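You operate a simulated robot arm through the tools that you are given. There is no shell and no other tool.

Carry out the task below with a simulated robot arm. There is one attempt and no reset: what you move stays moved.

## Task
Move the green dam to the slot that the length card names.
Fine: cam knob to slack first, the dam home in its slot, the knob tight again. Where these are worked on the way, their far stop is far enough and under half their travel is too little: cam knob.

Only the result counts: the job must be done as asked and must still hold three seconds after the hand-in. Knocking over, shifting, dropping, spilling or breaking anything else fails it.

## Robot
A 7-joint arm with a two-finger parallel gripper, fixed in place. Base frame: the origin is at the foot of the arm, x ahead of it, y to its left, z up; the work surface is at about z = 0.86. Readings come in m, degrees, newtons and seconds.
With the tool pointing down near the work surface it reaches from about 0.24 to 0.68 m from the base axis. Its first joint turns from -66.0 to 66.0 degrees. Payload 2.4 kg.
Tool frame: the origin (TCP) lies between the finger pads and is the grasp point; the fingertips stand 0.03 m ahead of it; z points along the fingers, y is the line along which they close. Largest opening 0.094 m; finger width 0.028, thickness 0.01; the body of the gripper, 0.05 by 0.096 m, starts 0.055 m behind the TCP.
Orientation is that of the tool frame in the base frame, as [roll, pitch, yaw] about the fixed x, y, z axes, in that order (R = Rz(yaw) Ry(pitch) Rx(roll)). With the fingers straight down and closing along the base's y, the tool's x points along the base's -x, its y along +y and its z along -z.

## Interface
- The arm moves only by the tool servo_tool. Its argument "plan" is a list of rows, each a list of 2 entries, a list of its own where there are three numbers: the shift along the base's x, y, z in m, then the turn, a rotation vector about the base's x, y, z in degrees. In form: [[[dx, dy, dz], [wx, wy, wz]], ...]. A call has 1 to 20 rows; each row is the pose to reach, as a shift and turn from the pose commanded when the call began. "grip" is the opening, from 0 (shut) to 1 (fully open), set as the call begins (left out, the last holds). Rows are played at 5 a second. More than 0.05 m and 8.6 degrees between two rows, or a gripper value outside its range, and nothing of the call is played. Where a pose cannot be reached the arm comes as near as it can. A force on the tool above 40 N (or 10 N above the force at the start of the call, whichever is more), or a blocked arm, ends the call early, and 0.2 s more pass. The fingers move at their own pace (about 0.153 m/s each) and stop on an object; they squeeze with about 42 N. The grip force told is the motor's: it shows also when the fingers shut on nothing. Time passes only in rows, and 0.2 s behind the last, so rows that repeat a pose let the fingers close. It gives the time, the measured TCP pose, the force on the tool (base axes), the opening and the grip force at its end, in the units of the frame above (readings bear some noise), with the torque about the TCP (base axes, N m) and any sound that the robot's microphone picked up.
- Cameras (640 x 400 px; columns grow to the right, rows downward): "scene" is fixed at [0.0224, 0.4569, 1.4548]; the picture's right is [-0.90, -0.44, 0.00], its down [-0.16, 0.32, -0.93] and it looks along [0.41, -0.84, -0.36] (base axes); focal length 334 px, centre (320, 200). "wrist" rides on the gripper at [0.076, 0.014, -0.102] in the tool frame; the picture's right is [-0.18, 0.98, 0.00], its down [-0.75, -0.14, -0.64] and it looks along [-0.63, -0.12, 0.77] (tool axes); focal length 243 px, centre (320, 200). There is no depth. A picture from a camera that has moved, and an enlarged one, comes with that camera's place and axes in the base frame and with its lens. The place of the scene camera against the robot may be out by one fixed shift of up to 0.012 m in any direction.
- camera(camera): a new picture of that camera. It takes no simulated time.
- close_up(camera, box): a new picture of the part [left, top, right, bottom] of that camera's present view, enlarged. It takes no simulated time.
- hand_in(): hands the job in; it is judged then, once.

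Places have to be worked out from the pictures, the camera data and where the tool is seen. Open the gripper and draw the arm clear of the work before you hand the job in, unless the task says otherwise.

The tools are called after "Call:" as name(argument=value, ...) on one line, values as JSON. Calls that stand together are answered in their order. servo_tool: Moves the arm, as the interface text tells. Its arguments: {"type":"object","properties":{"plan":{"type":"array"},"grip":{"type":"number"}},"required":["plan"]} The other tools are called the same way: camera (camera) takes a picture; close_up (camera, box) takes an enlarged picture of a part of a camera's view; hand_in () hands the job in.

At the start:

```text
time: 0.0
eef_pos: [0.323, -0.2979, 1.1938]
ee_rot: [179.9, -0.1, 180.0]
wrist_force: [-1.0, 1.0, 0.2]
ft_torque: [0.01, 0.01, 0.0]
gripper_width: 0.094
grasp_force: 0.2
```

scene: 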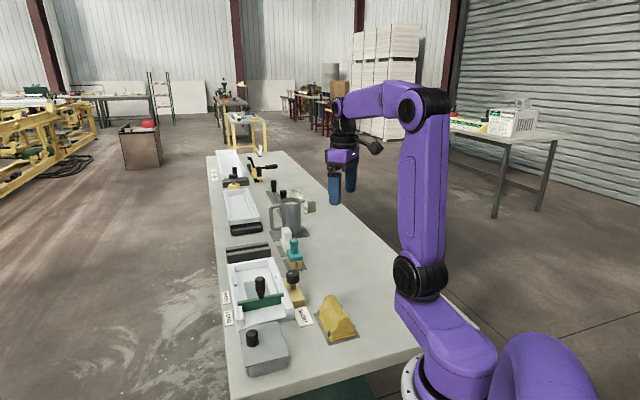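
wrist: 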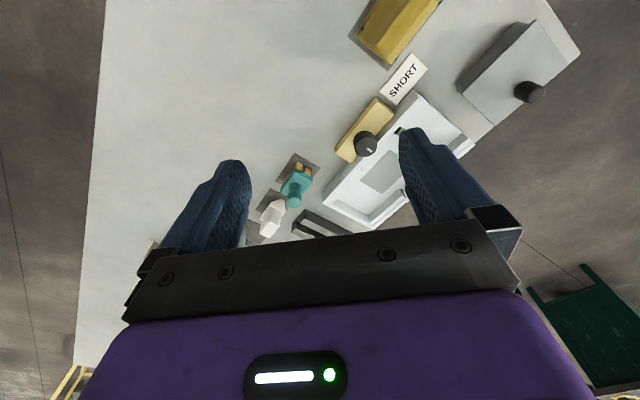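

I'll take enlarged views of the work area first to identify the dam, slots, knob and card.

Call:
close_up(camera="scene", box=[200, 240, 360, 380])

Call:
close_up(camera="scene", box=[200, 140, 340, 250])

Call:
close_up(camera="wrist", box=[240, 20, 560, 240])

```text
2.86 times, centred on (280, 310) of scene
camera zoom: at [0.0224, 0.4569, 1.4548], right [-0.9, -0.44, 0.0], down [-0.16, 0.32, -0.93], along [0.41, -0.84, -0.36], focal length 953 px, centre (434, -114)
```

zoom: 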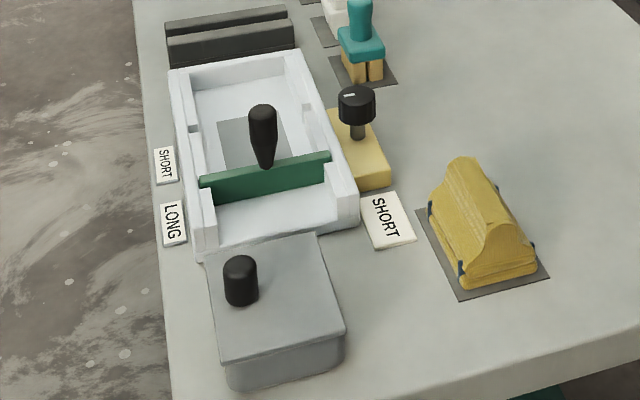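

```text
3.64 times, centred on (270, 195) of scene
camera zoom: at [0.0224, 0.4569, 1.4548], right [-0.9, -0.44, 0.0], down [-0.16, 0.32, -0.93], along [0.41, -0.84, -0.36], focal length 1213 px, centre (502, 218)
```

zoom: 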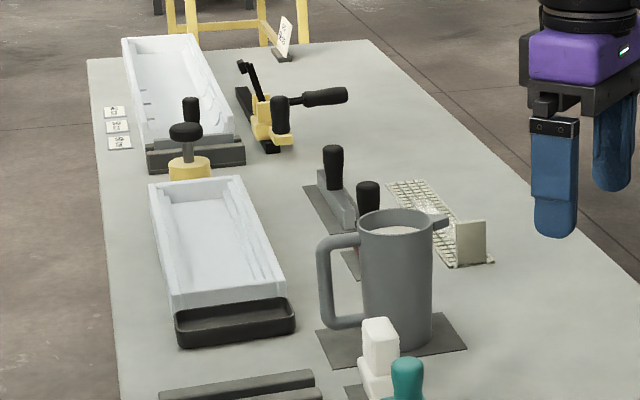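

```text
1.82 times, centred on (400, 130) of wrist
camera zoom: at [0.2477, -0.2821, 1.2962], right [0.18, 0.98, 0.0], down [0.75, -0.14, 0.64], along [0.63, -0.12, -0.77], focal length 441 px, centre (174, 327)
```

zoom: 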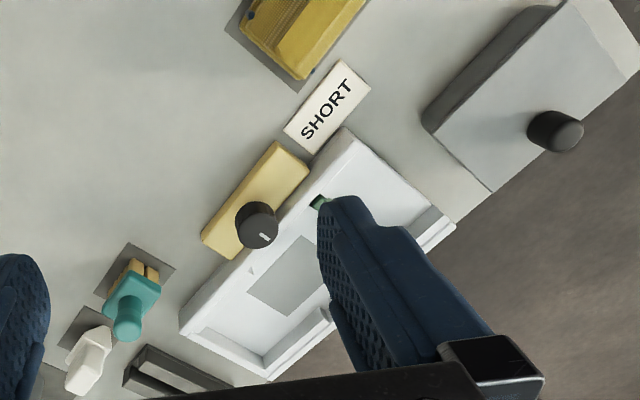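

The card beside the knob reads SHORT; the dam appears to sit level with the LONG label now. I'll check the far standing card and then move the wrist camera over the tray for a clearer look.

Call:
close_up(camera="scene", box=[205, 140, 285, 190])

Call:
close_up(camera="scene", box=[215, 255, 315, 330])

Call:
servo_tool(plan=[[[0.005, 0.03, -0.015], [0, 0, 0]], [[0.01, 0.06, -0.03], [0, 0, 0]], [[0.015, 0.09, -0.045], [0, 0, 0]], [[0.02, 0.12, -0.06], [0, 0, 0]], [[0.025, 0.15, -0.08], [0, 0, 0]], [[0.03, 0.173, -0.1], [0, 0, 0]], [[0.03, 0.173, -0.1], [0, 0, 0]]], grip=1)

Call:
camera(camera="wrist")

```text
8.00 times, centred on (245, 165) of scene
camera zoom: at [0.0224, 0.4569, 1.4548], right [-0.9, -0.44, 0.0], down [-0.16, 0.32, -0.93], along [0.41, -0.84, -0.36], focal length 2668 px, centre (920, 480)
```

zoom: 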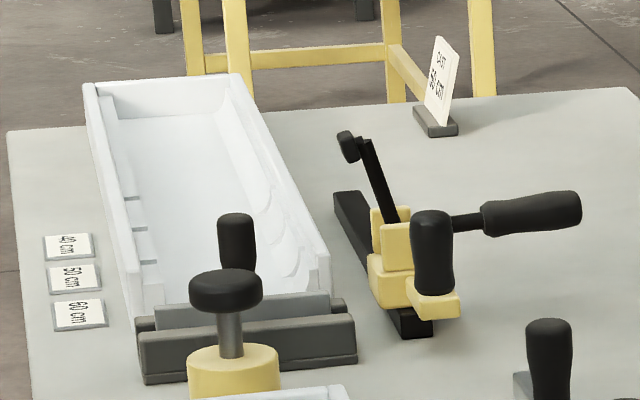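

```text
5.33 times, centred on (265, 292) of scene
camera zoom: at [0.0224, 0.4569, 1.4548], right [-0.9, -0.44, 0.0], down [-0.16, 0.32, -0.93], along [0.41, -0.84, -0.36], focal length 1779 px, centre (613, -293)
```

zoom: 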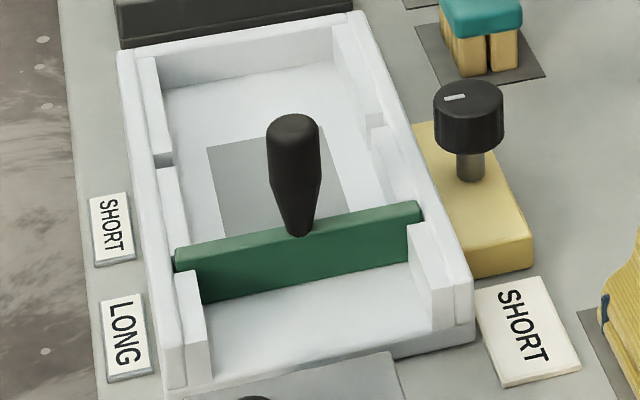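

```text
time: 1.6
eef_pos: [0.3546, -0.1254, 1.0924]
ee_rot: [180.0, 0.0, 180.0]
wrist_force: [-0.3, 0.7, -0.3]
ft_torque: [0.0, 0.03, 0.0]
gripper_width: 0.0938
grasp_force: 0.0
```

```text
taken
camera wrist: at [0.2788, -0.11, 1.1949], right [0.18, 0.98, 0.0], down [0.75, -0.14, 0.64], along [0.63, -0.12, -0.77], focal length 243 px, centre (320, 200)
```

wrist: 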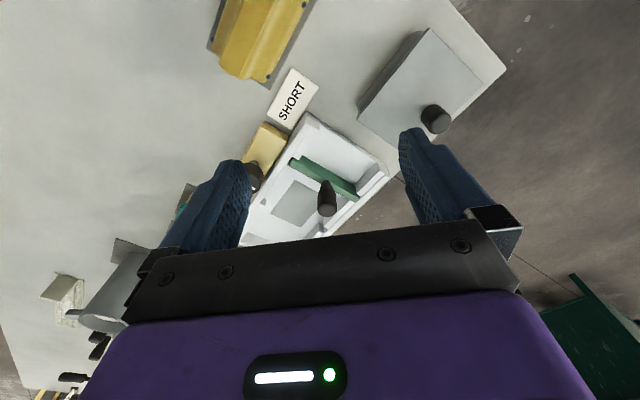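

The far standing card is a centimetre card for the other tray; the SHORT card belongs to this tray, whose two slots are LONG (dam now) and SHORT further in. I'll turn the tool about 44° to line up with the tray and look at the knob and tray from above.

Call:
servo_tool(plan=[[[0.012, -0.011, 0.005], [0, 0, 7.33]], [[0.025, -0.022, 0.01], [0, 0, 14.67]], [[0.04, -0.035, 0.015], [0, 0, 22]], [[0.055, -0.05, 0.02], [0, 0, 29.33]], [[0.07, -0.062, 0.025], [0, 0, 36.67]], [[0.085, -0.075, 0.03], [0, 0, 44]], [[0.085, -0.075, 0.03], [0, 0, 44]]])

Call:
camera(camera="wrist")

Call:
close_up(camera="wrist", box=[200, 20, 460, 200])

```text
time: 3.2
eef_pos: [0.4379, -0.201, 1.1228]
ee_rot: [179.9, 0.0, -135.9]
wrist_force: [0.2, -0.3, 0.1]
ft_torque: [0.0, -0.01, 0.0]
gripper_width: 0.0938
grasp_force: 0.0
```

```text
taken
camera wrist: at [0.3752, -0.2421, 1.2264], right [-0.55, 0.83, 0.0], down [0.64, 0.42, 0.64], along [0.54, 0.35, -0.77], focal length 243 px, centre (320, 200)
```

wrist: 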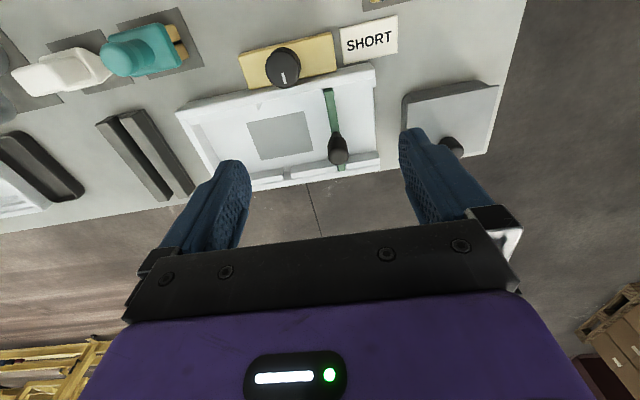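

```text
2.22 times, centred on (330, 110) of wrist
camera zoom: at [0.3752, -0.2421, 1.2264], right [-0.55, 0.83, 0.0], down [0.64, 0.42, 0.64], along [0.54, 0.35, -0.77], focal length 539 px, centre (298, 400)
```

zoom: 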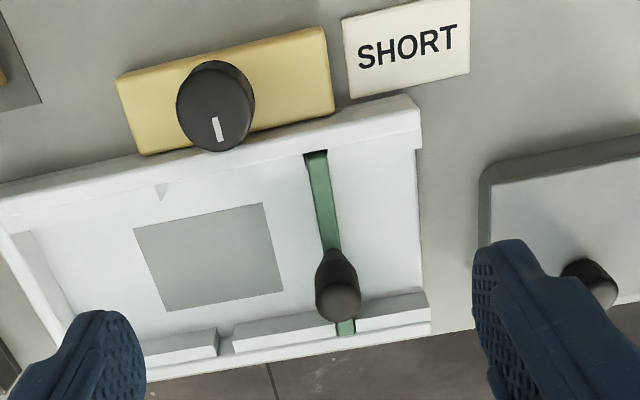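

Clear view: knob indicator currently points toward the tray, dam in the right (LONG) slot, SHORT slot near the left. I'll zoom on the knob and on the tray slots for measurements.

Call:
close_up(camera="wrist", box=[240, 25, 340, 95])

Call:
close_up(camera="wrist", box=[240, 65, 400, 185])

Call:
close_up(camera="scene", box=[275, 255, 325, 315])

```text
5.71 times, centred on (290, 60) of wrist
camera zoom: at [0.3752, -0.2421, 1.2264], right [-0.55, 0.83, 0.0], down [0.64, 0.42, 0.64], along [0.54, 0.35, -0.77], focal length 1386 px, centre (491, 1000)
```

zoom: 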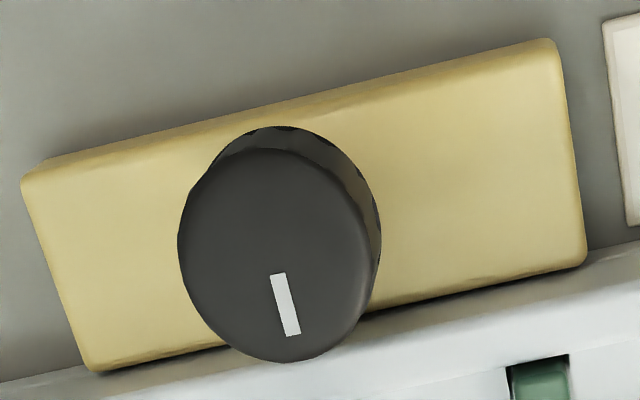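

```text
3.33 times, centred on (320, 125) of wrist
camera zoom: at [0.3752, -0.2421, 1.2264], right [-0.55, 0.83, 0.0], down [0.64, 0.42, 0.64], along [0.54, 0.35, -0.77], focal length 809 px, centre (320, 450)
```

zoom: 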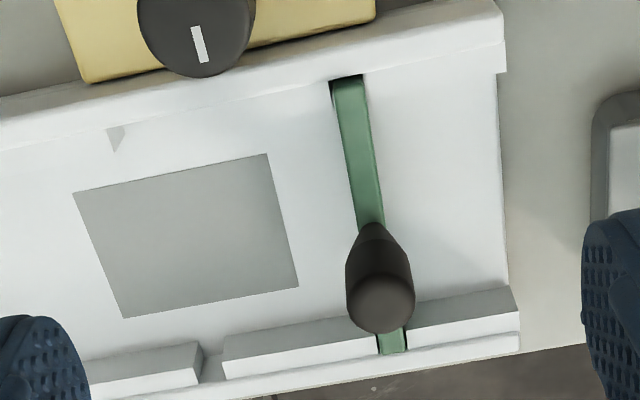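

```text
6.67 times, centred on (300, 285) of scene
camera zoom: at [0.0224, 0.4569, 1.4548], right [-0.9, -0.44, 0.0], down [-0.16, 0.32, -0.93], along [0.41, -0.84, -0.36], focal length 2223 px, centre (453, -367)
```

zoom: 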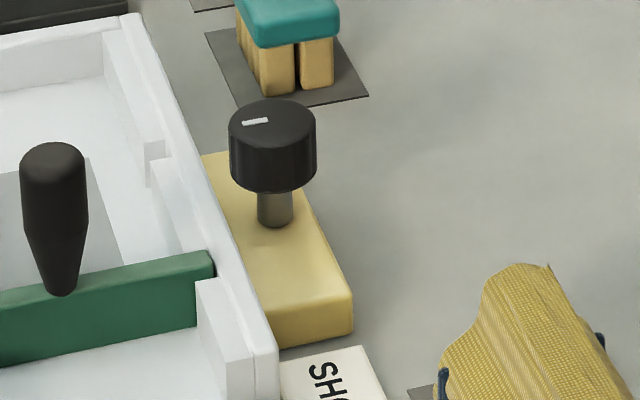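

Knob cylinder is about 39 mm in diameter, top near z≈0.911 at about (0.453, −0.244); the dam handle is around (0.492, −0.137), top ≈0.948. I'll zoom on the far-wall slot gaps and near-wall notches to measure the slot-to-slot shift.

Call:
close_up(camera="wrist", box=[270, 150, 370, 185])

Call:
close_up(camera="wrist", box=[250, 75, 350, 125])

Call:
close_up(camera="scene", box=[222, 258, 302, 308])

```text
6.40 times, centred on (320, 168) of wrist
camera zoom: at [0.3752, -0.2421, 1.2264], right [-0.55, 0.83, 0.0], down [0.64, 0.42, 0.64], along [0.54, 0.35, -0.77], focal length 1553 px, centre (320, 408)
```

zoom: 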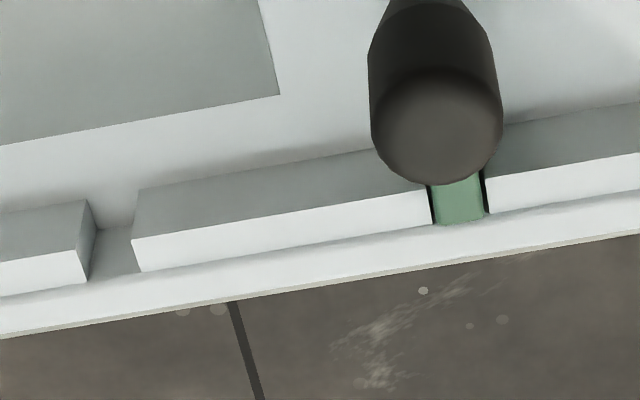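

```text
6.40 times, centred on (300, 100) of wrist
camera zoom: at [0.3752, -0.2421, 1.2264], right [-0.55, 0.83, 0.0], down [0.64, 0.42, 0.64], along [0.54, 0.35, -0.77], focal length 1553 px, centre (448, 840)
```

zoom: 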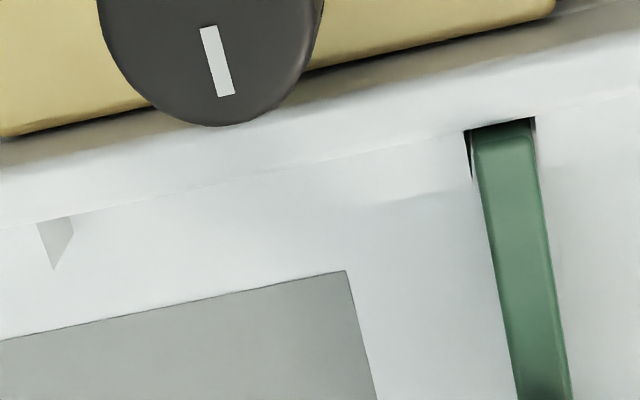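

```text
8.00 times, centred on (262, 283) of scene
camera zoom: at [0.0224, 0.4569, 1.4548], right [-0.9, -0.44, 0.0], down [-0.16, 0.32, -0.93], along [0.41, -0.84, -0.36], focal length 2668 px, centre (784, -464)
```

zoom: 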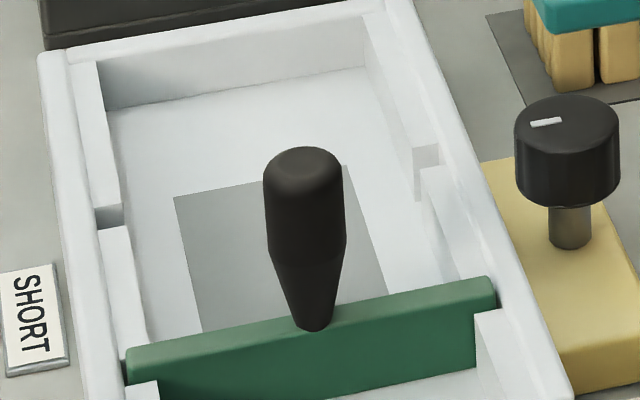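

Slot spacing works out to about 95 mm along −45°. Now I move above the knob at (0.453, −0.244), staying at z≈1.0, to check centring before gripping.

Call:
servo_tool(plan=[[[0.004, -0.011, -0.03], [0, 0, 0.3]], [[0.008, -0.022, -0.06], [0, 0, 0.6]], [[0.012, -0.033, -0.09], [0, 0, 1]], [[0.0151, -0.0434, -0.1228], [0, 0, 1]], [[0.0151, -0.0434, -0.1228], [0, 0, 1]]])

Call:
camera(camera="wrist")

Call:
close_up(camera="scene", box=[240, 200, 360, 320])

```text
time: 4.4
eef_pos: [0.4526, -0.2398, 0.999]
ee_rot: [180.0, 0.0, -135.0]
wrist_force: [-0.2, -0.3, 0.1]
ft_torque: [0.02, 0.02, 0.01]
gripper_width: 0.0943
grasp_force: 0.0
```

```text
taken
camera wrist: at [0.3888, -0.2829, 1.102], right [-0.57, 0.82, 0.0], down [0.63, 0.43, 0.64], along [0.53, 0.36, -0.77], focal length 243 px, centre (320, 200)
```

wrist: 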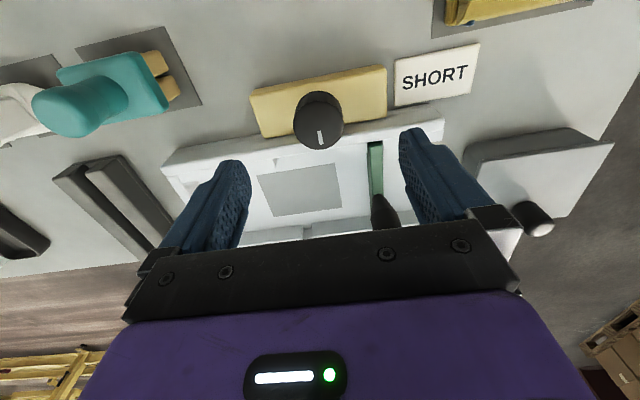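

```text
3.33 times, centred on (300, 260) of scene
camera zoom: at [0.0224, 0.4569, 1.4548], right [-0.9, -0.44, 0.0], down [-0.16, 0.32, -0.93], along [0.41, -0.84, -0.36], focal length 1112 px, centre (387, 0)
```

zoom: 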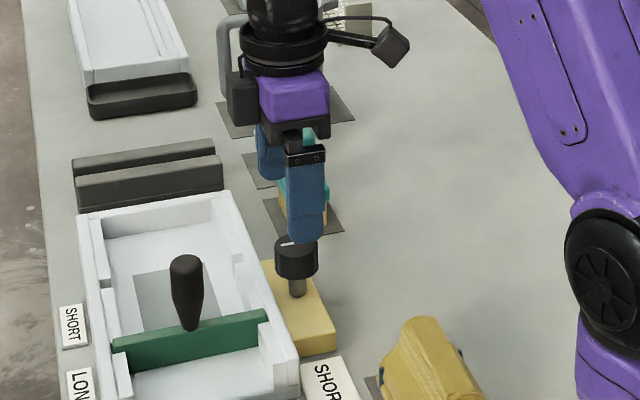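

Measured y is a few mm short of the command; I'll zoom in on the knob from here for a second triangulation.

Call:
close_up(camera="wrist", box=[270, 75, 370, 165])

Call:
servo_tool(plan=[[[0, 0, 0], [0, 0, 0]], [[0, 0, 0], [0, 0, 0]]])

```text
4.44 times, centred on (320, 120) of wrist
camera zoom: at [0.3888, -0.2829, 1.102], right [-0.57, 0.82, 0.0], down [0.63, 0.43, 0.64], along [0.53, 0.36, -0.77], focal length 1078 px, centre (320, 556)
```

zoom: 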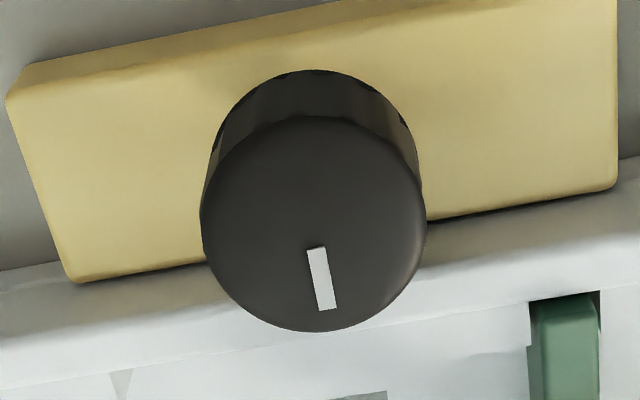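

```text
time: 5.0
eef_pos: [0.4527, -0.2406, 0.9981]
ee_rot: [-179.8, 0.1, -135.1]
wrist_force: [0.4, -0.5, -0.1]
ft_torque: [-0.02, -0.02, -0.02]
gripper_width: 0.094
grasp_force: 0.0
```

Two wrist views put the knob top centre near (0.451, −0.243, ≈0.922), diameter ≈37 mm. I'll descend to just around the knob's top and check.

Call:
servo_tool(plan=[[[-0.0008, -0.0014, -0.02], [0, 0, 0]], [[-0.0016, -0.0028, -0.04], [0, 0, 0]], [[-0.0016, -0.0028, -0.055], [0, 0, 0]], [[-0.0016, -0.0028, -0.055], [0, 0, 0]]])

Call:
camera(camera="wrist")

Call:
close_up(camera="scene", box=[260, 230, 340, 310])

```text
time: 6.0
eef_pos: [0.449, -0.2446, 0.9457]
ee_rot: [180.0, 0.0, -135.0]
wrist_force: [0.4, -0.9, 0.3]
ft_torque: [0.01, -0.02, -0.02]
gripper_width: 0.094
grasp_force: 0.0
```

```text
taken
camera wrist: at [0.3862, -0.2869, 1.0491], right [-0.57, 0.82, 0.0], down [0.63, 0.43, 0.64], along [0.53, 0.36, -0.77], focal length 243 px, centre (320, 200)
```

wrist: 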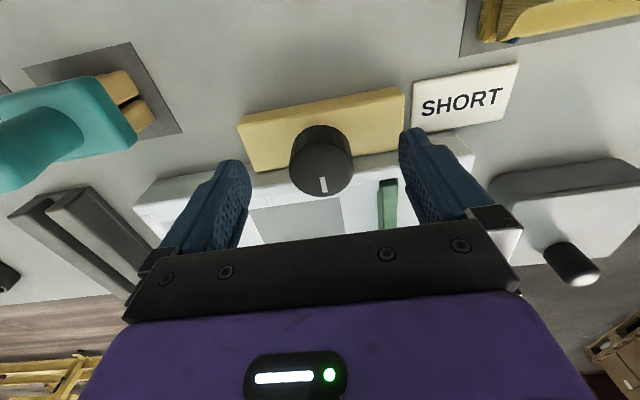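

```text
5.00 times, centred on (300, 270) of scene
camera zoom: at [0.0224, 0.4569, 1.4548], right [-0.9, -0.44, 0.0], down [-0.16, 0.32, -0.93], along [0.41, -0.84, -0.36], focal length 1668 px, centre (420, -150)
```

zoom: 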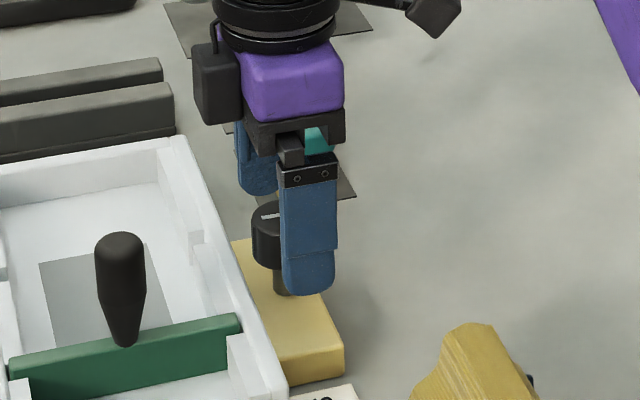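

The knob is centred between the fingers and the tips already straddle its top. I'll descend 10 mm more, then close on the knob.

Call:
servo_tool(plan=[[[0, 0, -0.005], [0, 0, 0]], [[0, 0, -0.01], [0, 0, 0]], [[0, 0, -0.01], [0, 0, 0]]])

Call:
servo_tool(plan=[[[0, 0, 0], [0, 0, 0]], [[0, 0, 0], [0, 0, 0]], [[0, 0, 0], [0, 0, 0]], [[0, 0, 0], [0, 0, 0]]], grip=0)

Call:
close_up(camera="scene", box=[260, 230, 340, 310])

Call:
camera(camera="wrist")

```text
time: 6.8
eef_pos: [0.4499, -0.2441, 0.9366]
ee_rot: [-180.0, 0.0, -135.0]
wrist_force: [0.4, -0.5, -0.2]
ft_torque: [0.0, -0.01, 0.03]
gripper_width: 0.094
grasp_force: 0.0
```

```text
time: 7.8
eef_pos: [0.4498, -0.2436, 0.9357]
ee_rot: [179.8, 0.0, -134.9]
wrist_force: [-8.8, 8.0, 2.1]
ft_torque: [-0.16, 0.0, 0.0]
gripper_width: 0.0377
grasp_force: 45.3
```

```text
5.00 times, centred on (300, 270) of scene
camera zoom: at [0.0221, 0.4572, 1.4547], right [-0.9, -0.44, 0.0], down [-0.16, 0.32, -0.93], along [0.41, -0.84, -0.35], focal length 1668 px, centre (420, -150)
```

zoom: 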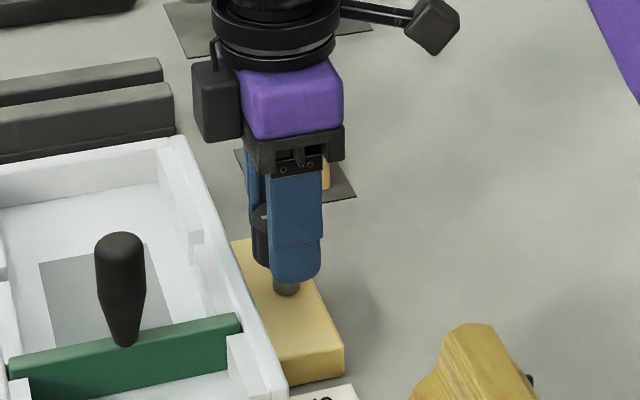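

```text
taken
camera wrist: at [0.3864, -0.2862, 1.0387], right [-0.57, 0.82, 0.0], down [0.63, 0.43, 0.64], along [0.53, 0.36, -0.77], focal length 243 px, centre (320, 200)
```

wrist: 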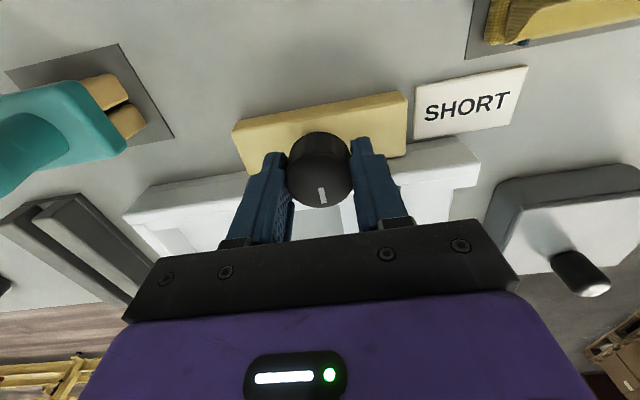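

Knob gripped (37.7 mm); there is a ~12 N sideways load, so I ease 1 mm that way, then test a small turn in one direction.

Call:
servo_tool(plan=[[[-0.001, 0.001, 0], [0, 0, 0]], [[-0.001, 0.001, 0], [0, 0, 0]]])

Call:
servo_tool(plan=[[[0, 0, 0], [0, 0, 4]], [[0, 0, 0], [0, 0, 8]], [[0, 0, 0], [0, 0, 8]]])

Call:
camera(camera="wrist")

```text
time: 8.4
eef_pos: [0.4501, -0.2424, 0.9355]
ee_rot: [179.9, 0.0, -134.9]
wrist_force: [-4.7, 3.9, -2.9]
ft_torque: [-0.18, 0.77, 0.03]
gripper_width: 0.0377
grasp_force: 45.4
```

```text
time: 9.2
eef_pos: [0.4494, -0.2445, 0.9357]
ee_rot: [-179.9, 0.0, -126.9]
wrist_force: [-17.2, 8.0, 23.1]
ft_torque: [-0.1, 0.0, -0.04]
gripper_width: 0.0379
grasp_force: 44.7
```

```text
taken
camera wrist: at [0.3929, -0.2945, 1.0386], right [-0.68, 0.74, 0.0], down [0.57, 0.52, 0.64], along [0.47, 0.43, -0.77], focal length 243 px, centre (320, 200)
```

wrist: 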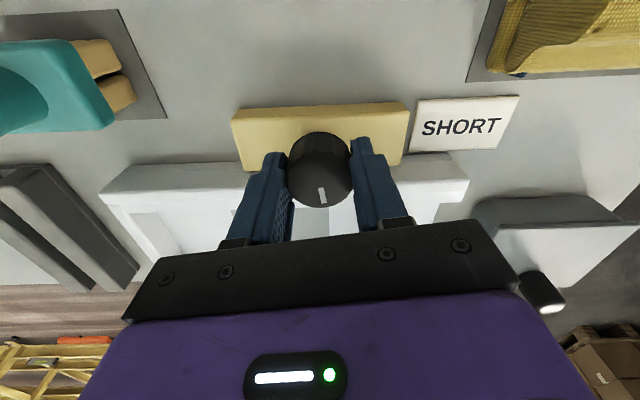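

The knob turned with the gripper (indicator fixed in the wrist view) with little torque. I'll reread the settled forces before turning further.

Call:
servo_tool(plan=[[[0, 0, 0], [0, 0, 0]]])

Call:
close_up(camera="wrist", box=[220, 80, 440, 220])

```text
time: 9.6
eef_pos: [0.4491, -0.243, 0.9361]
ee_rot: [-180.0, 0.1, -127.0]
wrist_force: [-18.7, 6.2, 29.5]
ft_torque: [-0.14, -0.13, -0.02]
gripper_width: 0.0379
grasp_force: 44.5
```

```text
2.86 times, centred on (330, 150) of wrist
camera zoom: at [0.3929, -0.2945, 1.0386], right [-0.67, 0.74, 0.0], down [0.57, 0.52, 0.64], along [0.47, 0.43, -0.77], focal length 693 px, centre (291, 343)
```

zoom: 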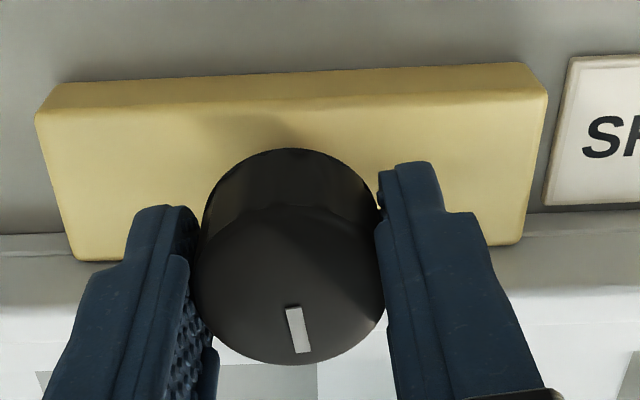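

A steady 30 N vertical load has built up from the rigid grip; I'll ease the commanded pose up and sideways slightly to relieve it.

Call:
servo_tool(plan=[[[-0.0005, 0.0003, 0.001], [0, 0, 0]], [[-0.0005, 0.0003, 0.001], [0, 0, 0]]])

```text
time: 10.2
eef_pos: [0.4483, -0.2431, 0.9366]
ee_rot: [-180.0, 0.0, -126.9]
wrist_force: [-9.2, 6.1, 10.6]
ft_torque: [-0.62, 0.31, -0.03]
gripper_width: 0.0378
grasp_force: 45.0
```

Relief works (~19 N/mm). I'll ease a bit more and continue turning the same way in small steps.

Call:
servo_tool(plan=[[[-0.0005, 0.0003, 0.0005], [0, 0, 0]], [[-0.0005, 0.0003, 0.0005], [0, 0, 4]], [[-0.0005, 0.0003, 0.0005], [0, 0, 8]], [[-0.0005, 0.0003, 0.0005], [0, 0, 12]], [[-0.0005, 0.0003, 0.0005], [0, 0, 12]]])

Call:
close_up(camera="wrist", box=[220, 80, 440, 220])

```text
time: 11.4
eef_pos: [0.4495, -0.2422, 0.936]
ee_rot: [180.0, -0.1, -114.8]
wrist_force: [-5.5, 8.6, -14.0]
ft_torque: [-0.74, -0.52, 0.0]
gripper_width: 0.0378
grasp_force: 44.8
```

```text
2.86 times, centred on (330, 150) of wrist
camera zoom: at [0.4052, -0.3054, 1.0386], right [-0.81, 0.58, 0.0], down [0.45, 0.62, 0.64], along [0.37, 0.52, -0.77], focal length 693 px, centre (291, 343)
```

zoom: 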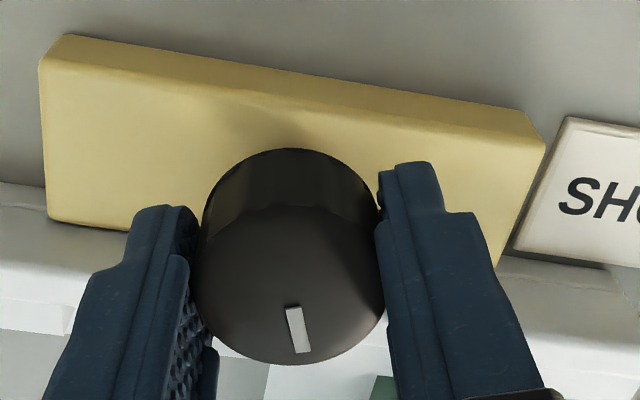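

It turns freely with no torque and the indicator follows. Continuing in the same direction.

Call:
servo_tool(plan=[[[0, 0, -0.0005], [0, 0, 5]], [[0, 0, -0.0005], [0, 0, 10]], [[0, 0, -0.0005], [0, 0, 15]], [[0, 0, -0.0005], [0, 0, 20]], [[0, 0, -0.0005], [0, 0, 25]], [[0, 0, -0.0005], [0, 0, 25]]])

Call:
close_up(camera="wrist", box=[220, 80, 440, 220])

```text
time: 12.8
eef_pos: [0.4498, -0.2438, 0.9356]
ee_rot: [179.8, 0.2, -89.8]
wrist_force: [-8.4, 9.4, -19.1]
ft_torque: [-0.8, -0.39, -0.03]
gripper_width: 0.0377
grasp_force: 45.0
```

```text
2.86 times, centred on (330, 150) of wrist
camera zoom: at [0.4359, -0.3185, 1.0386], right [-0.98, 0.18, 0.0], down [0.14, 0.75, 0.64], along [0.12, 0.63, -0.77], focal length 693 px, centre (291, 343)
```

zoom: 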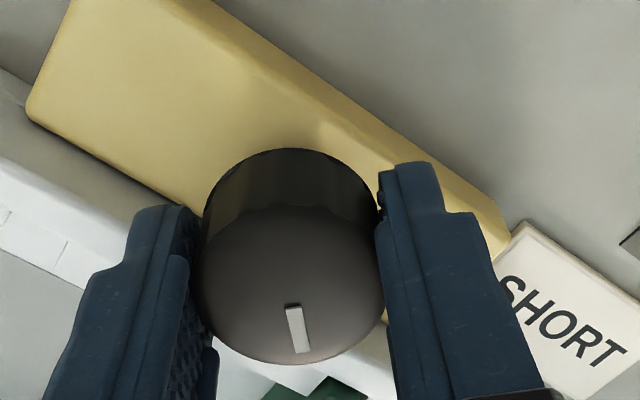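

Now 45° from the start, still free. I'll keep going with a small load correction.

Call:
servo_tool(plan=[[[-0.0003, 0.0003, -0.0008], [0, 0, 5]], [[-0.0003, 0.0003, -0.0008], [0, 0, 10]], [[-0.0003, 0.0003, -0.0008], [0, 0, 15]], [[-0.0003, 0.0003, -0.0008], [0, 0, 20]], [[-0.0003, 0.0003, -0.0008], [0, 0, 25]], [[-0.0003, 0.0003, -0.0008], [0, 0, 30]], [[-0.0003, 0.0003, -0.0008], [0, 0, 30]]])

Call:
close_up(camera="wrist", box=[220, 80, 440, 220])

```text
time: 14.4
eef_pos: [0.4494, -0.2442, 0.9355]
ee_rot: [180.0, 0.0, -59.9]
wrist_force: [-15.6, 1.8, -9.7]
ft_torque: [-0.88, -0.84, 0.02]
gripper_width: 0.0382
grasp_force: 45.5
```

```text
2.86 times, centred on (330, 150) of wrist
camera zoom: at [0.4757, -0.3153, 1.0387], right [-0.94, -0.33, 0.0], down [-0.25, 0.72, 0.64], along [-0.22, 0.61, -0.77], focal length 693 px, centre (291, 343)
```

zoom: 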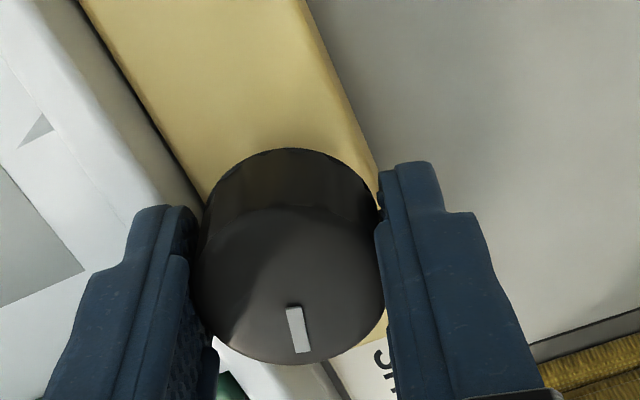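

75° turned, still following. Continue toward a stop, watching torque.

Call:
servo_tool(plan=[[[-0.0005, 0, -0.0004], [0, 0, 4]], [[-0.0005, 0, -0.0004], [0, 0, 8]], [[-0.0005, 0, -0.0004], [0, 0, 12]], [[-0.0005, 0, -0.0004], [0, 0, 16]], [[-0.0005, 0, -0.0004], [0, 0, 20]], [[-0.0005, 0, -0.0004], [0, 0, 20]]])

Call:
close_up(camera="wrist", box=[220, 80, 440, 220])

```text
time: 15.8
eef_pos: [0.449, -0.2439, 0.9352]
ee_rot: [179.9, 0.0, -39.8]
wrist_force: [-9.4, 3.0, -2.3]
ft_torque: [-0.37, -0.01, -0.01]
gripper_width: 0.0377
grasp_force: 44.4
```

```text
2.86 times, centred on (330, 150) of wrist
camera zoom: at [0.4989, -0.302, 1.0388], right [-0.77, -0.64, 0.0], down [-0.49, 0.59, 0.64], along [-0.41, 0.5, -0.77], focal length 693 px, centre (291, 343)
```

zoom: 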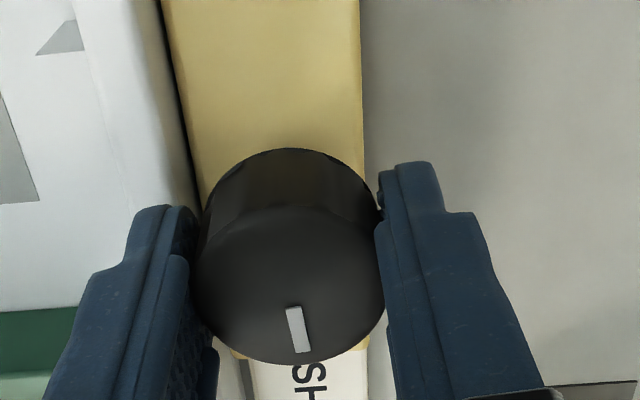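

95°, no resistance yet. Continuing.

Call:
servo_tool(plan=[[[-0.0003, 0, 0], [0, 0, 4]], [[-0.0003, 0, 0], [0, 0, 8]], [[-0.0003, 0, 0], [0, 0, 12]], [[-0.0003, 0, 0], [0, 0, 16]], [[-0.0003, 0, 0], [0, 0, 20]], [[-0.0003, 0, 0], [0, 0, 24]], [[-0.0003, 0, 0], [0, 0, 24]]])

Call:
close_up(camera="wrist", box=[220, 80, 440, 220])

```text
time: 17.1
eef_pos: [0.4473, -0.2424, 0.9358]
ee_rot: [179.0, -1.7, -23.0]
wrist_force: [2.3, -5.2, -9.6]
ft_torque: [0.56, -1.24, -0.01]
gripper_width: 0.0378
grasp_force: 44.8
out of reach, approached as far as the arm can: row 5, 6
stopped in row 6: the force on the tool passed its limit at 59 N (the readings are from after the stop); the commanded pose is now the measured one
```

```text
2.86 times, centred on (330, 150) of wrist
camera zoom: at [0.5103, -0.2816, 1.0414], right [-0.55, -0.83, 0.01], down [-0.65, 0.44, 0.62], along [-0.52, 0.34, -0.79], focal length 693 px, centre (291, 343)
```

zoom: 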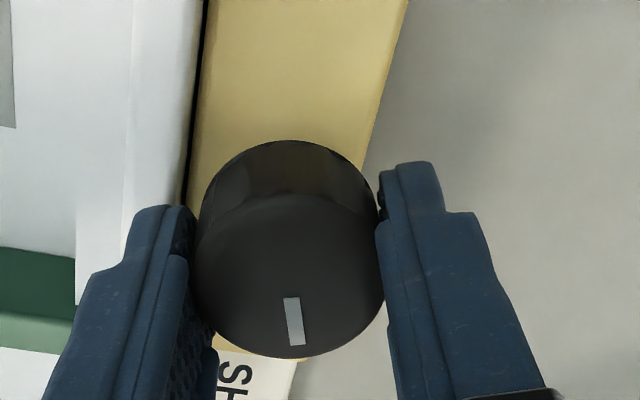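

The arm's last joint hit its limit after ~112° of knob turn, no stop yet. I'll open, straighten the small tilt, and wind the gripper back to regrasp.

Call:
servo_tool(plan=[[[0, 0, 0], [0, 0, 0]], [[0, 0, 0], [0, 0, 0]], [[0.001, -0.0007, 0.005], [0.8, 0.6, 0]], [[0.002, -0.0014, 0.01], [1.59, 1.17, 0]], [[0.002, -0.0014, 0.02], [1.59, 1.17, 0]]], grip=1)

Call:
camera(camera="wrist")

```text
time: 18.3
eef_pos: [0.45, -0.2358, 0.957]
ee_rot: [179.5, 0.1, -23.3]
wrist_force: [0.1, -0.4, -0.6]
ft_torque: [0.03, 0.01, 0.01]
gripper_width: 0.0939
grasp_force: 0.1
out of reach, approached as far as the arm can: row 4, 5
```

```text
taken
camera wrist: at [0.5163, -0.2764, 1.0594], right [-0.56, -0.83, 0.01], down [-0.63, 0.43, 0.64], along [-0.54, 0.35, -0.77], focal length 243 px, centre (320, 200)
```

wrist: 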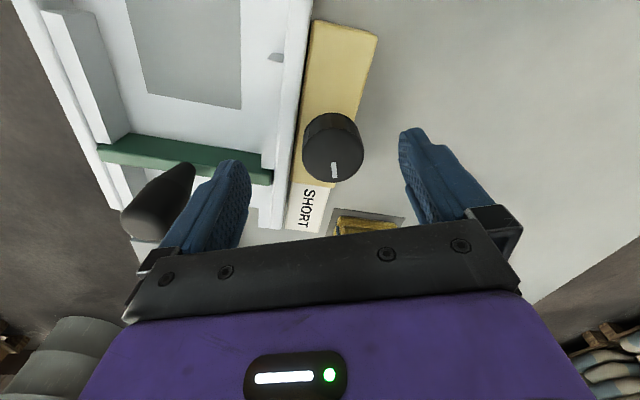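

Now winding the gripper back about −150° in place, just above the knob.

Call:
servo_tool(plan=[[[0, -0.002, 0], [0, 0, -8]], [[0, -0.004, 0.002], [0, 0, -16]], [[0, -0.006, 0.004], [0, 0, -24]], [[0, -0.008, 0.004], [0, 0, -32]], [[0, -0.008, 0.004], [0, 0, -40]], [[0, -0.008, 0.004], [0, 0, -48]], [[0, -0.008, 0.004], [0, 0, -56]], [[0, -0.008, 0.004], [0, 0, -64]], [[0, -0.008, 0.004], [0, 0, -72]], [[0, -0.008, 0.004], [0, 0, -80]], [[0, -0.008, 0.004], [0, 0, -88]], [[0, -0.008, 0.004], [0, 0, -96]], [[0, -0.008, 0.004], [0, 0, -104]], [[0, -0.008, 0.004], [0, 0, -112]], [[0, -0.008, 0.004], [0, 0, -120]], [[0, -0.008, 0.004], [0, 0, -128]], [[0, -0.008, 0.004], [0, 0, -136]], [[0, -0.008, 0.004], [0, 0, -144]], [[0, -0.008, 0.004], [0, 0, -144]]])

Call:
camera(camera="wrist")

```text
time: 22.3
eef_pos: [0.4502, -0.2448, 0.9611]
ee_rot: [-180.0, 0.2, -167.0]
wrist_force: [-0.5, 1.0, -0.2]
ft_torque: [-0.02, 0.02, 0.01]
gripper_width: 0.0939
grasp_force: 0.1
```

```text
taken
camera wrist: at [0.3736, -0.2462, 1.063], right [-0.04, 1.0, 0.0], down [0.76, 0.03, 0.64], along [0.64, 0.03, -0.76], focal length 243 px, centre (320, 200)
```

wrist: 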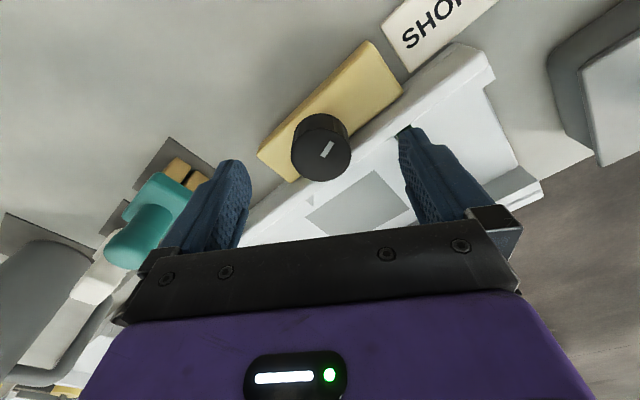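

Zooming to read the knob's indicator at this view.

Call:
close_up(camera="wrist", box=[260, 90, 400, 190])

Call:
close_up(camera="scene", box=[260, 230, 340, 310])

```text
4.00 times, centred on (330, 140) of wrist
camera zoom: at [0.3736, -0.2462, 1.063], right [-0.04, 1.0, 0.0], down [0.76, 0.03, 0.64], along [0.64, 0.03, -0.76], focal length 970 px, centre (280, 440)
```

zoom: 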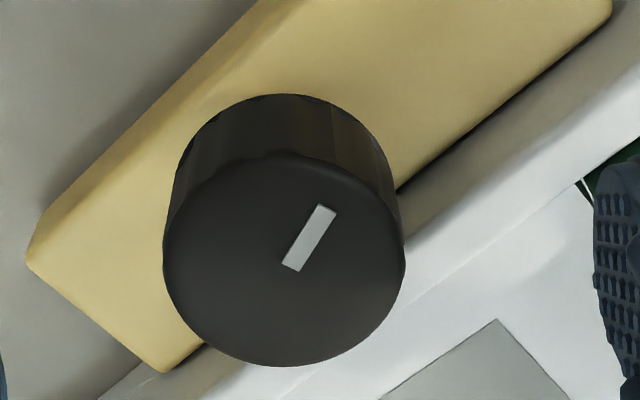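

```text
5.00 times, centred on (300, 270) of scene
camera zoom: at [0.0224, 0.4569, 1.4548], right [-0.9, -0.44, 0.0], down [-0.16, 0.32, -0.93], along [0.41, -0.84, -0.36], focal length 1668 px, centre (420, -150)
```

zoom: 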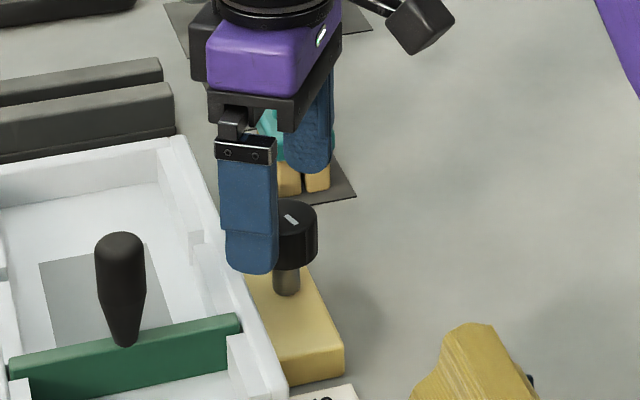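

The knob held its new angle (indicator now ~110° from start). I'll descend, regrip and continue turning the same way.

Call:
servo_tool(plan=[[[0, 0.0012, -0.012], [0, 0, 0]], [[0, 0.0012, -0.025], [0, 0, 0]], [[0, 0.0012, -0.025], [0, 0, 0]]])

Call:
servo_tool(plan=[[[0, 0, 0], [0, 0, 0]], [[0, 0, 0], [0, 0, 0]], [[0, 0, 0], [0, 0, 0]]], grip=0)

Call:
servo_tool(plan=[[[0, 0, 0], [0, 0, 4]], [[0, 0, 0], [0, 0, 8]], [[0, 0, 0], [0, 0, 8]]])

Call:
close_up(camera="wrist", box=[220, 80, 440, 220])

```text
time: 23.1
eef_pos: [0.4493, -0.2458, 0.9345]
ee_rot: [179.9, 0.3, -167.0]
wrist_force: [-0.3, -0.1, 0.7]
ft_torque: [-0.02, -0.02, -0.02]
gripper_width: 0.0938
grasp_force: 0.0
```

```text
time: 23.9
eef_pos: [0.4505, -0.2434, 0.9357]
ee_rot: [179.9, 0.1, -166.8]
wrist_force: [-3.0, 10.1, -0.2]
ft_torque: [0.03, 0.08, 0.0]
gripper_width: 0.037
grasp_force: 44.8
```

```text
time: 24.7
eef_pos: [0.4501, -0.2433, 0.9349]
ee_rot: [-179.9, 0.1, -158.7]
wrist_force: [-5.6, 5.8, -5.9]
ft_torque: [0.04, 0.09, 0.06]
gripper_width: 0.037
grasp_force: 44.5
```

```text
2.86 times, centred on (330, 150) of wrist
camera zoom: at [0.374, -0.2566, 1.0382], right [-0.18, 0.98, 0.0], down [0.75, 0.14, 0.64], along [0.63, 0.12, -0.77], focal length 693 px, centre (291, 343)
```

zoom: 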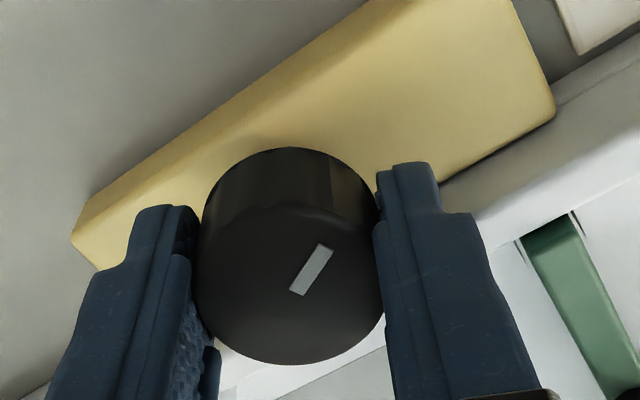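

Grip holds and the knob follows. Continue turning in chunks.

Call:
servo_tool(plan=[[[0, 0, 0], [0, 0, 5]], [[0, 0, 0], [0, 0, 10]], [[0, 0, 0], [0, 0, 15]], [[0, 0, 0], [0, 0, 20]], [[0, 0, 0], [0, 0, 25]], [[0, 0, 0], [0, 0, 30]], [[0, 0, 0], [0, 0, 30]]])

Call:
close_up(camera="wrist", box=[220, 80, 440, 220])

```text
time: 26.3
eef_pos: [0.4509, -0.2421, 0.9343]
ee_rot: [-180.0, 0.1, -128.9]
wrist_force: [-10.3, 6.3, -3.2]
ft_torque: [0.16, -0.34, -0.93]
gripper_width: 0.0371
grasp_force: 45.3
```

```text
2.86 times, centred on (330, 150) of wrist
camera zoom: at [0.3916, -0.292, 1.0377], right [-0.65, 0.76, 0.0], down [0.58, 0.5, 0.64], along [0.49, 0.42, -0.76], focal length 693 px, centre (291, 343)
```

zoom: 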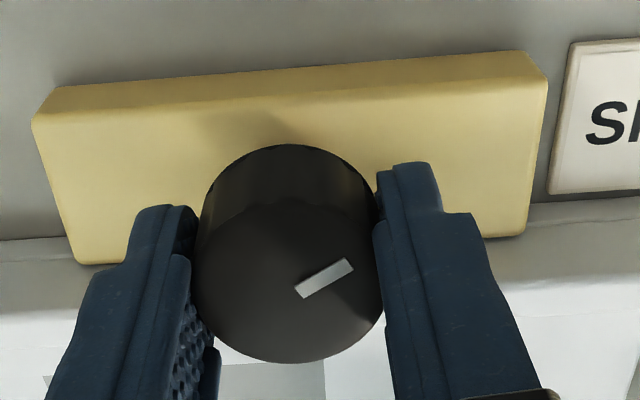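

The torque reading jumped to −0.93 N·m and the pads slipped on the knob: the far stop (slack) is reached, at about 120°. I'll open, rise straight up and verify.

Call:
servo_tool(plan=[[[0, 0, 0], [0, 0, 0]], [[0, 0, 0], [0, 0, 0]], [[0, 0, 0.03], [0, 0, -3]], [[0, 0, 0.06], [0, 0, -6]], [[0, 0, 0.09], [0, 0, -6]], [[0, 0, 0.09], [0, 0, -6]]], grip=1)

Call:
camera(camera="wrist")

Call:
close_up(camera="scene", box=[222, 238, 322, 308])

```text
time: 27.7
eef_pos: [0.4518, -0.2435, 1.0279]
ee_rot: [179.9, 0.2, -134.9]
wrist_force: [0.0, -0.5, 0.3]
ft_torque: [0.01, -0.01, -0.02]
gripper_width: 0.0938
grasp_force: 0.1
```

```text
taken
camera wrist: at [0.3877, -0.2866, 1.1306], right [-0.57, 0.82, 0.0], down [0.63, 0.43, 0.64], along [0.53, 0.36, -0.76], focal length 243 px, centre (320, 200)
```

wrist: 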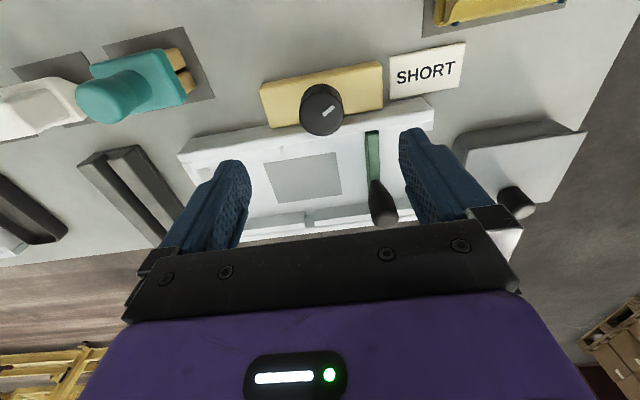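

```text
5.71 times, centred on (272, 273) of scene
camera zoom: at [0.0224, 0.4569, 1.4548], right [-0.9, -0.44, 0.0], down [-0.16, 0.32, -0.93], along [0.41, -0.84, -0.36], focal length 1906 px, centre (594, -217)
```

zoom: 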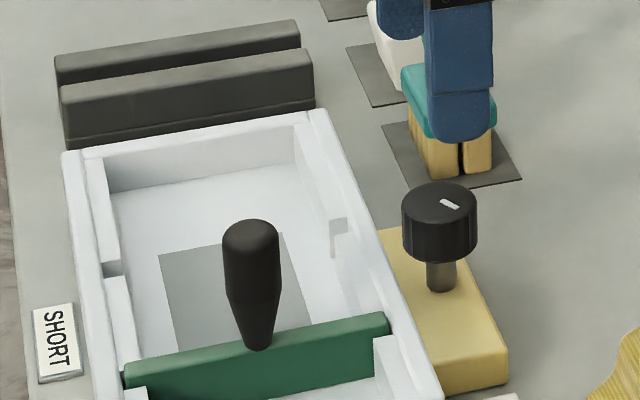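

Knob indicator is now ~120° round from where it was, i.e. slack. Next I move above the dam handle, estimated at (0.489, −0.139), staying high, to check centring.

Call:
servo_tool(plan=[[[0.009, 0.026, 0.003], [0, 0, 0]], [[0.018, 0.052, 0.006], [0, 0, 0]], [[0.027, 0.078, 0.006], [0, 0, 0]], [[0.037, 0.1045, 0.006], [0, 0, 0]], [[0.037, 0.1045, 0.006], [0, 0, 0]]])

Call:
camera(camera="wrist")

Call:
close_up(camera="wrist", box=[240, 80, 400, 220])

```text
time: 28.9
eef_pos: [0.4884, -0.1377, 1.0317]
ee_rot: [-179.9, 0.2, -135.0]
wrist_force: [0.1, -0.5, -0.1]
ft_torque: [0.02, 0.03, 0.02]
gripper_width: 0.094
grasp_force: 0.0
```

```text
taken
camera wrist: at [0.4246, -0.1813, 1.135], right [-0.57, 0.82, 0.0], down [0.63, 0.43, 0.64], along [0.53, 0.37, -0.76], focal length 243 px, centre (320, 200)
```

wrist: 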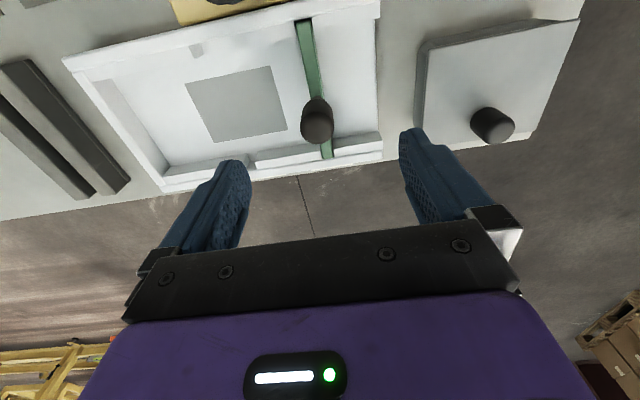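

```text
2.86 times, centred on (320, 150) of wrist
camera zoom: at [0.4246, -0.1813, 1.135], right [-0.57, 0.82, 0.0], down [0.63, 0.43, 0.64], along [0.53, 0.37, -0.76], focal length 693 px, centre (320, 343)
```

zoom: 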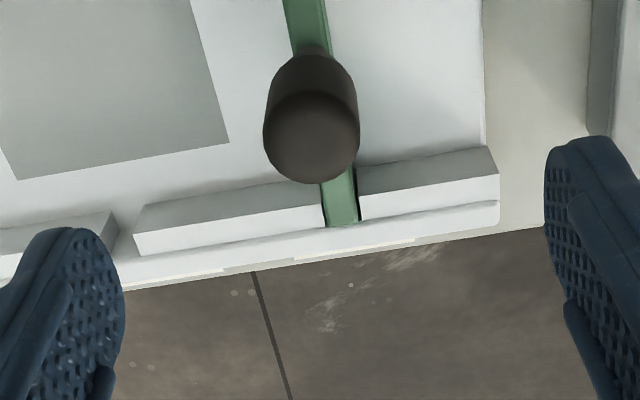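

Both views agree: handle axis at about (0.490, −0.139), top ≈0.952, 27 mm thick. I'll descend to z≈0.938 and check before closing.

Call:
servo_tool(plan=[[[0.0008, -0.0006, -0.025], [0, 0, 0]], [[0.0016, -0.0013, -0.05], [0, 0, 0]], [[0.0016, -0.0013, -0.075], [0, 0, 0]], [[0.0016, -0.0013, -0.0937], [0, 0, 0]], [[0.0016, -0.0013, -0.0937], [0, 0, 0]]])

Call:
close_up(camera="wrist", box=[220, 80, 440, 230])

Call:
close_up(camera="scene", box=[222, 238, 322, 308])

```text
time: 30.1
eef_pos: [0.4889, -0.1399, 0.9373]
ee_rot: [-179.9, 0.2, -135.0]
wrist_force: [0.3, 0.1, -0.4]
ft_torque: [-0.04, 0.0, -0.01]
gripper_width: 0.0941
grasp_force: 0.0
```

```text
2.67 times, centred on (330, 155) of wrist
camera zoom: at [0.4261, -0.1832, 1.0394], right [-0.57, 0.82, 0.0], down [0.63, 0.43, 0.64], along [0.53, 0.36, -0.76], focal length 647 px, centre (293, 320)
```

zoom: 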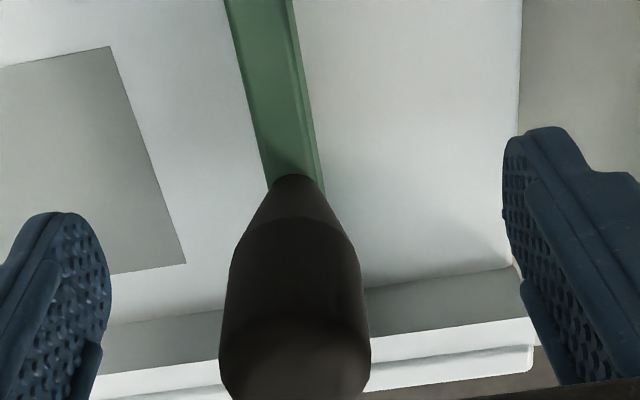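

```text
5.71 times, centred on (272, 273) of scene
camera zoom: at [0.0224, 0.4569, 1.4548], right [-0.9, -0.44, 0.0], down [-0.16, 0.32, -0.93], along [0.41, -0.84, -0.36], focal length 1906 px, centre (594, -217)
```

zoom: 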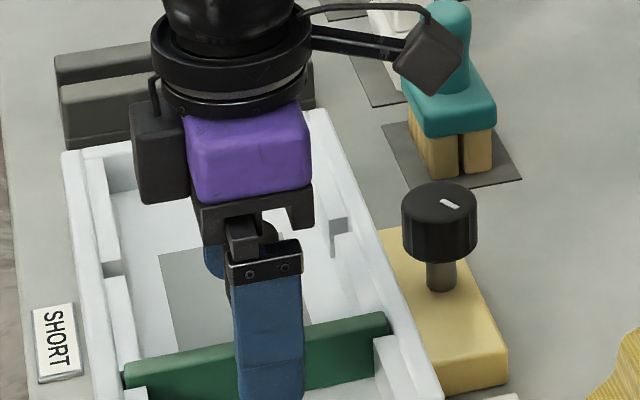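

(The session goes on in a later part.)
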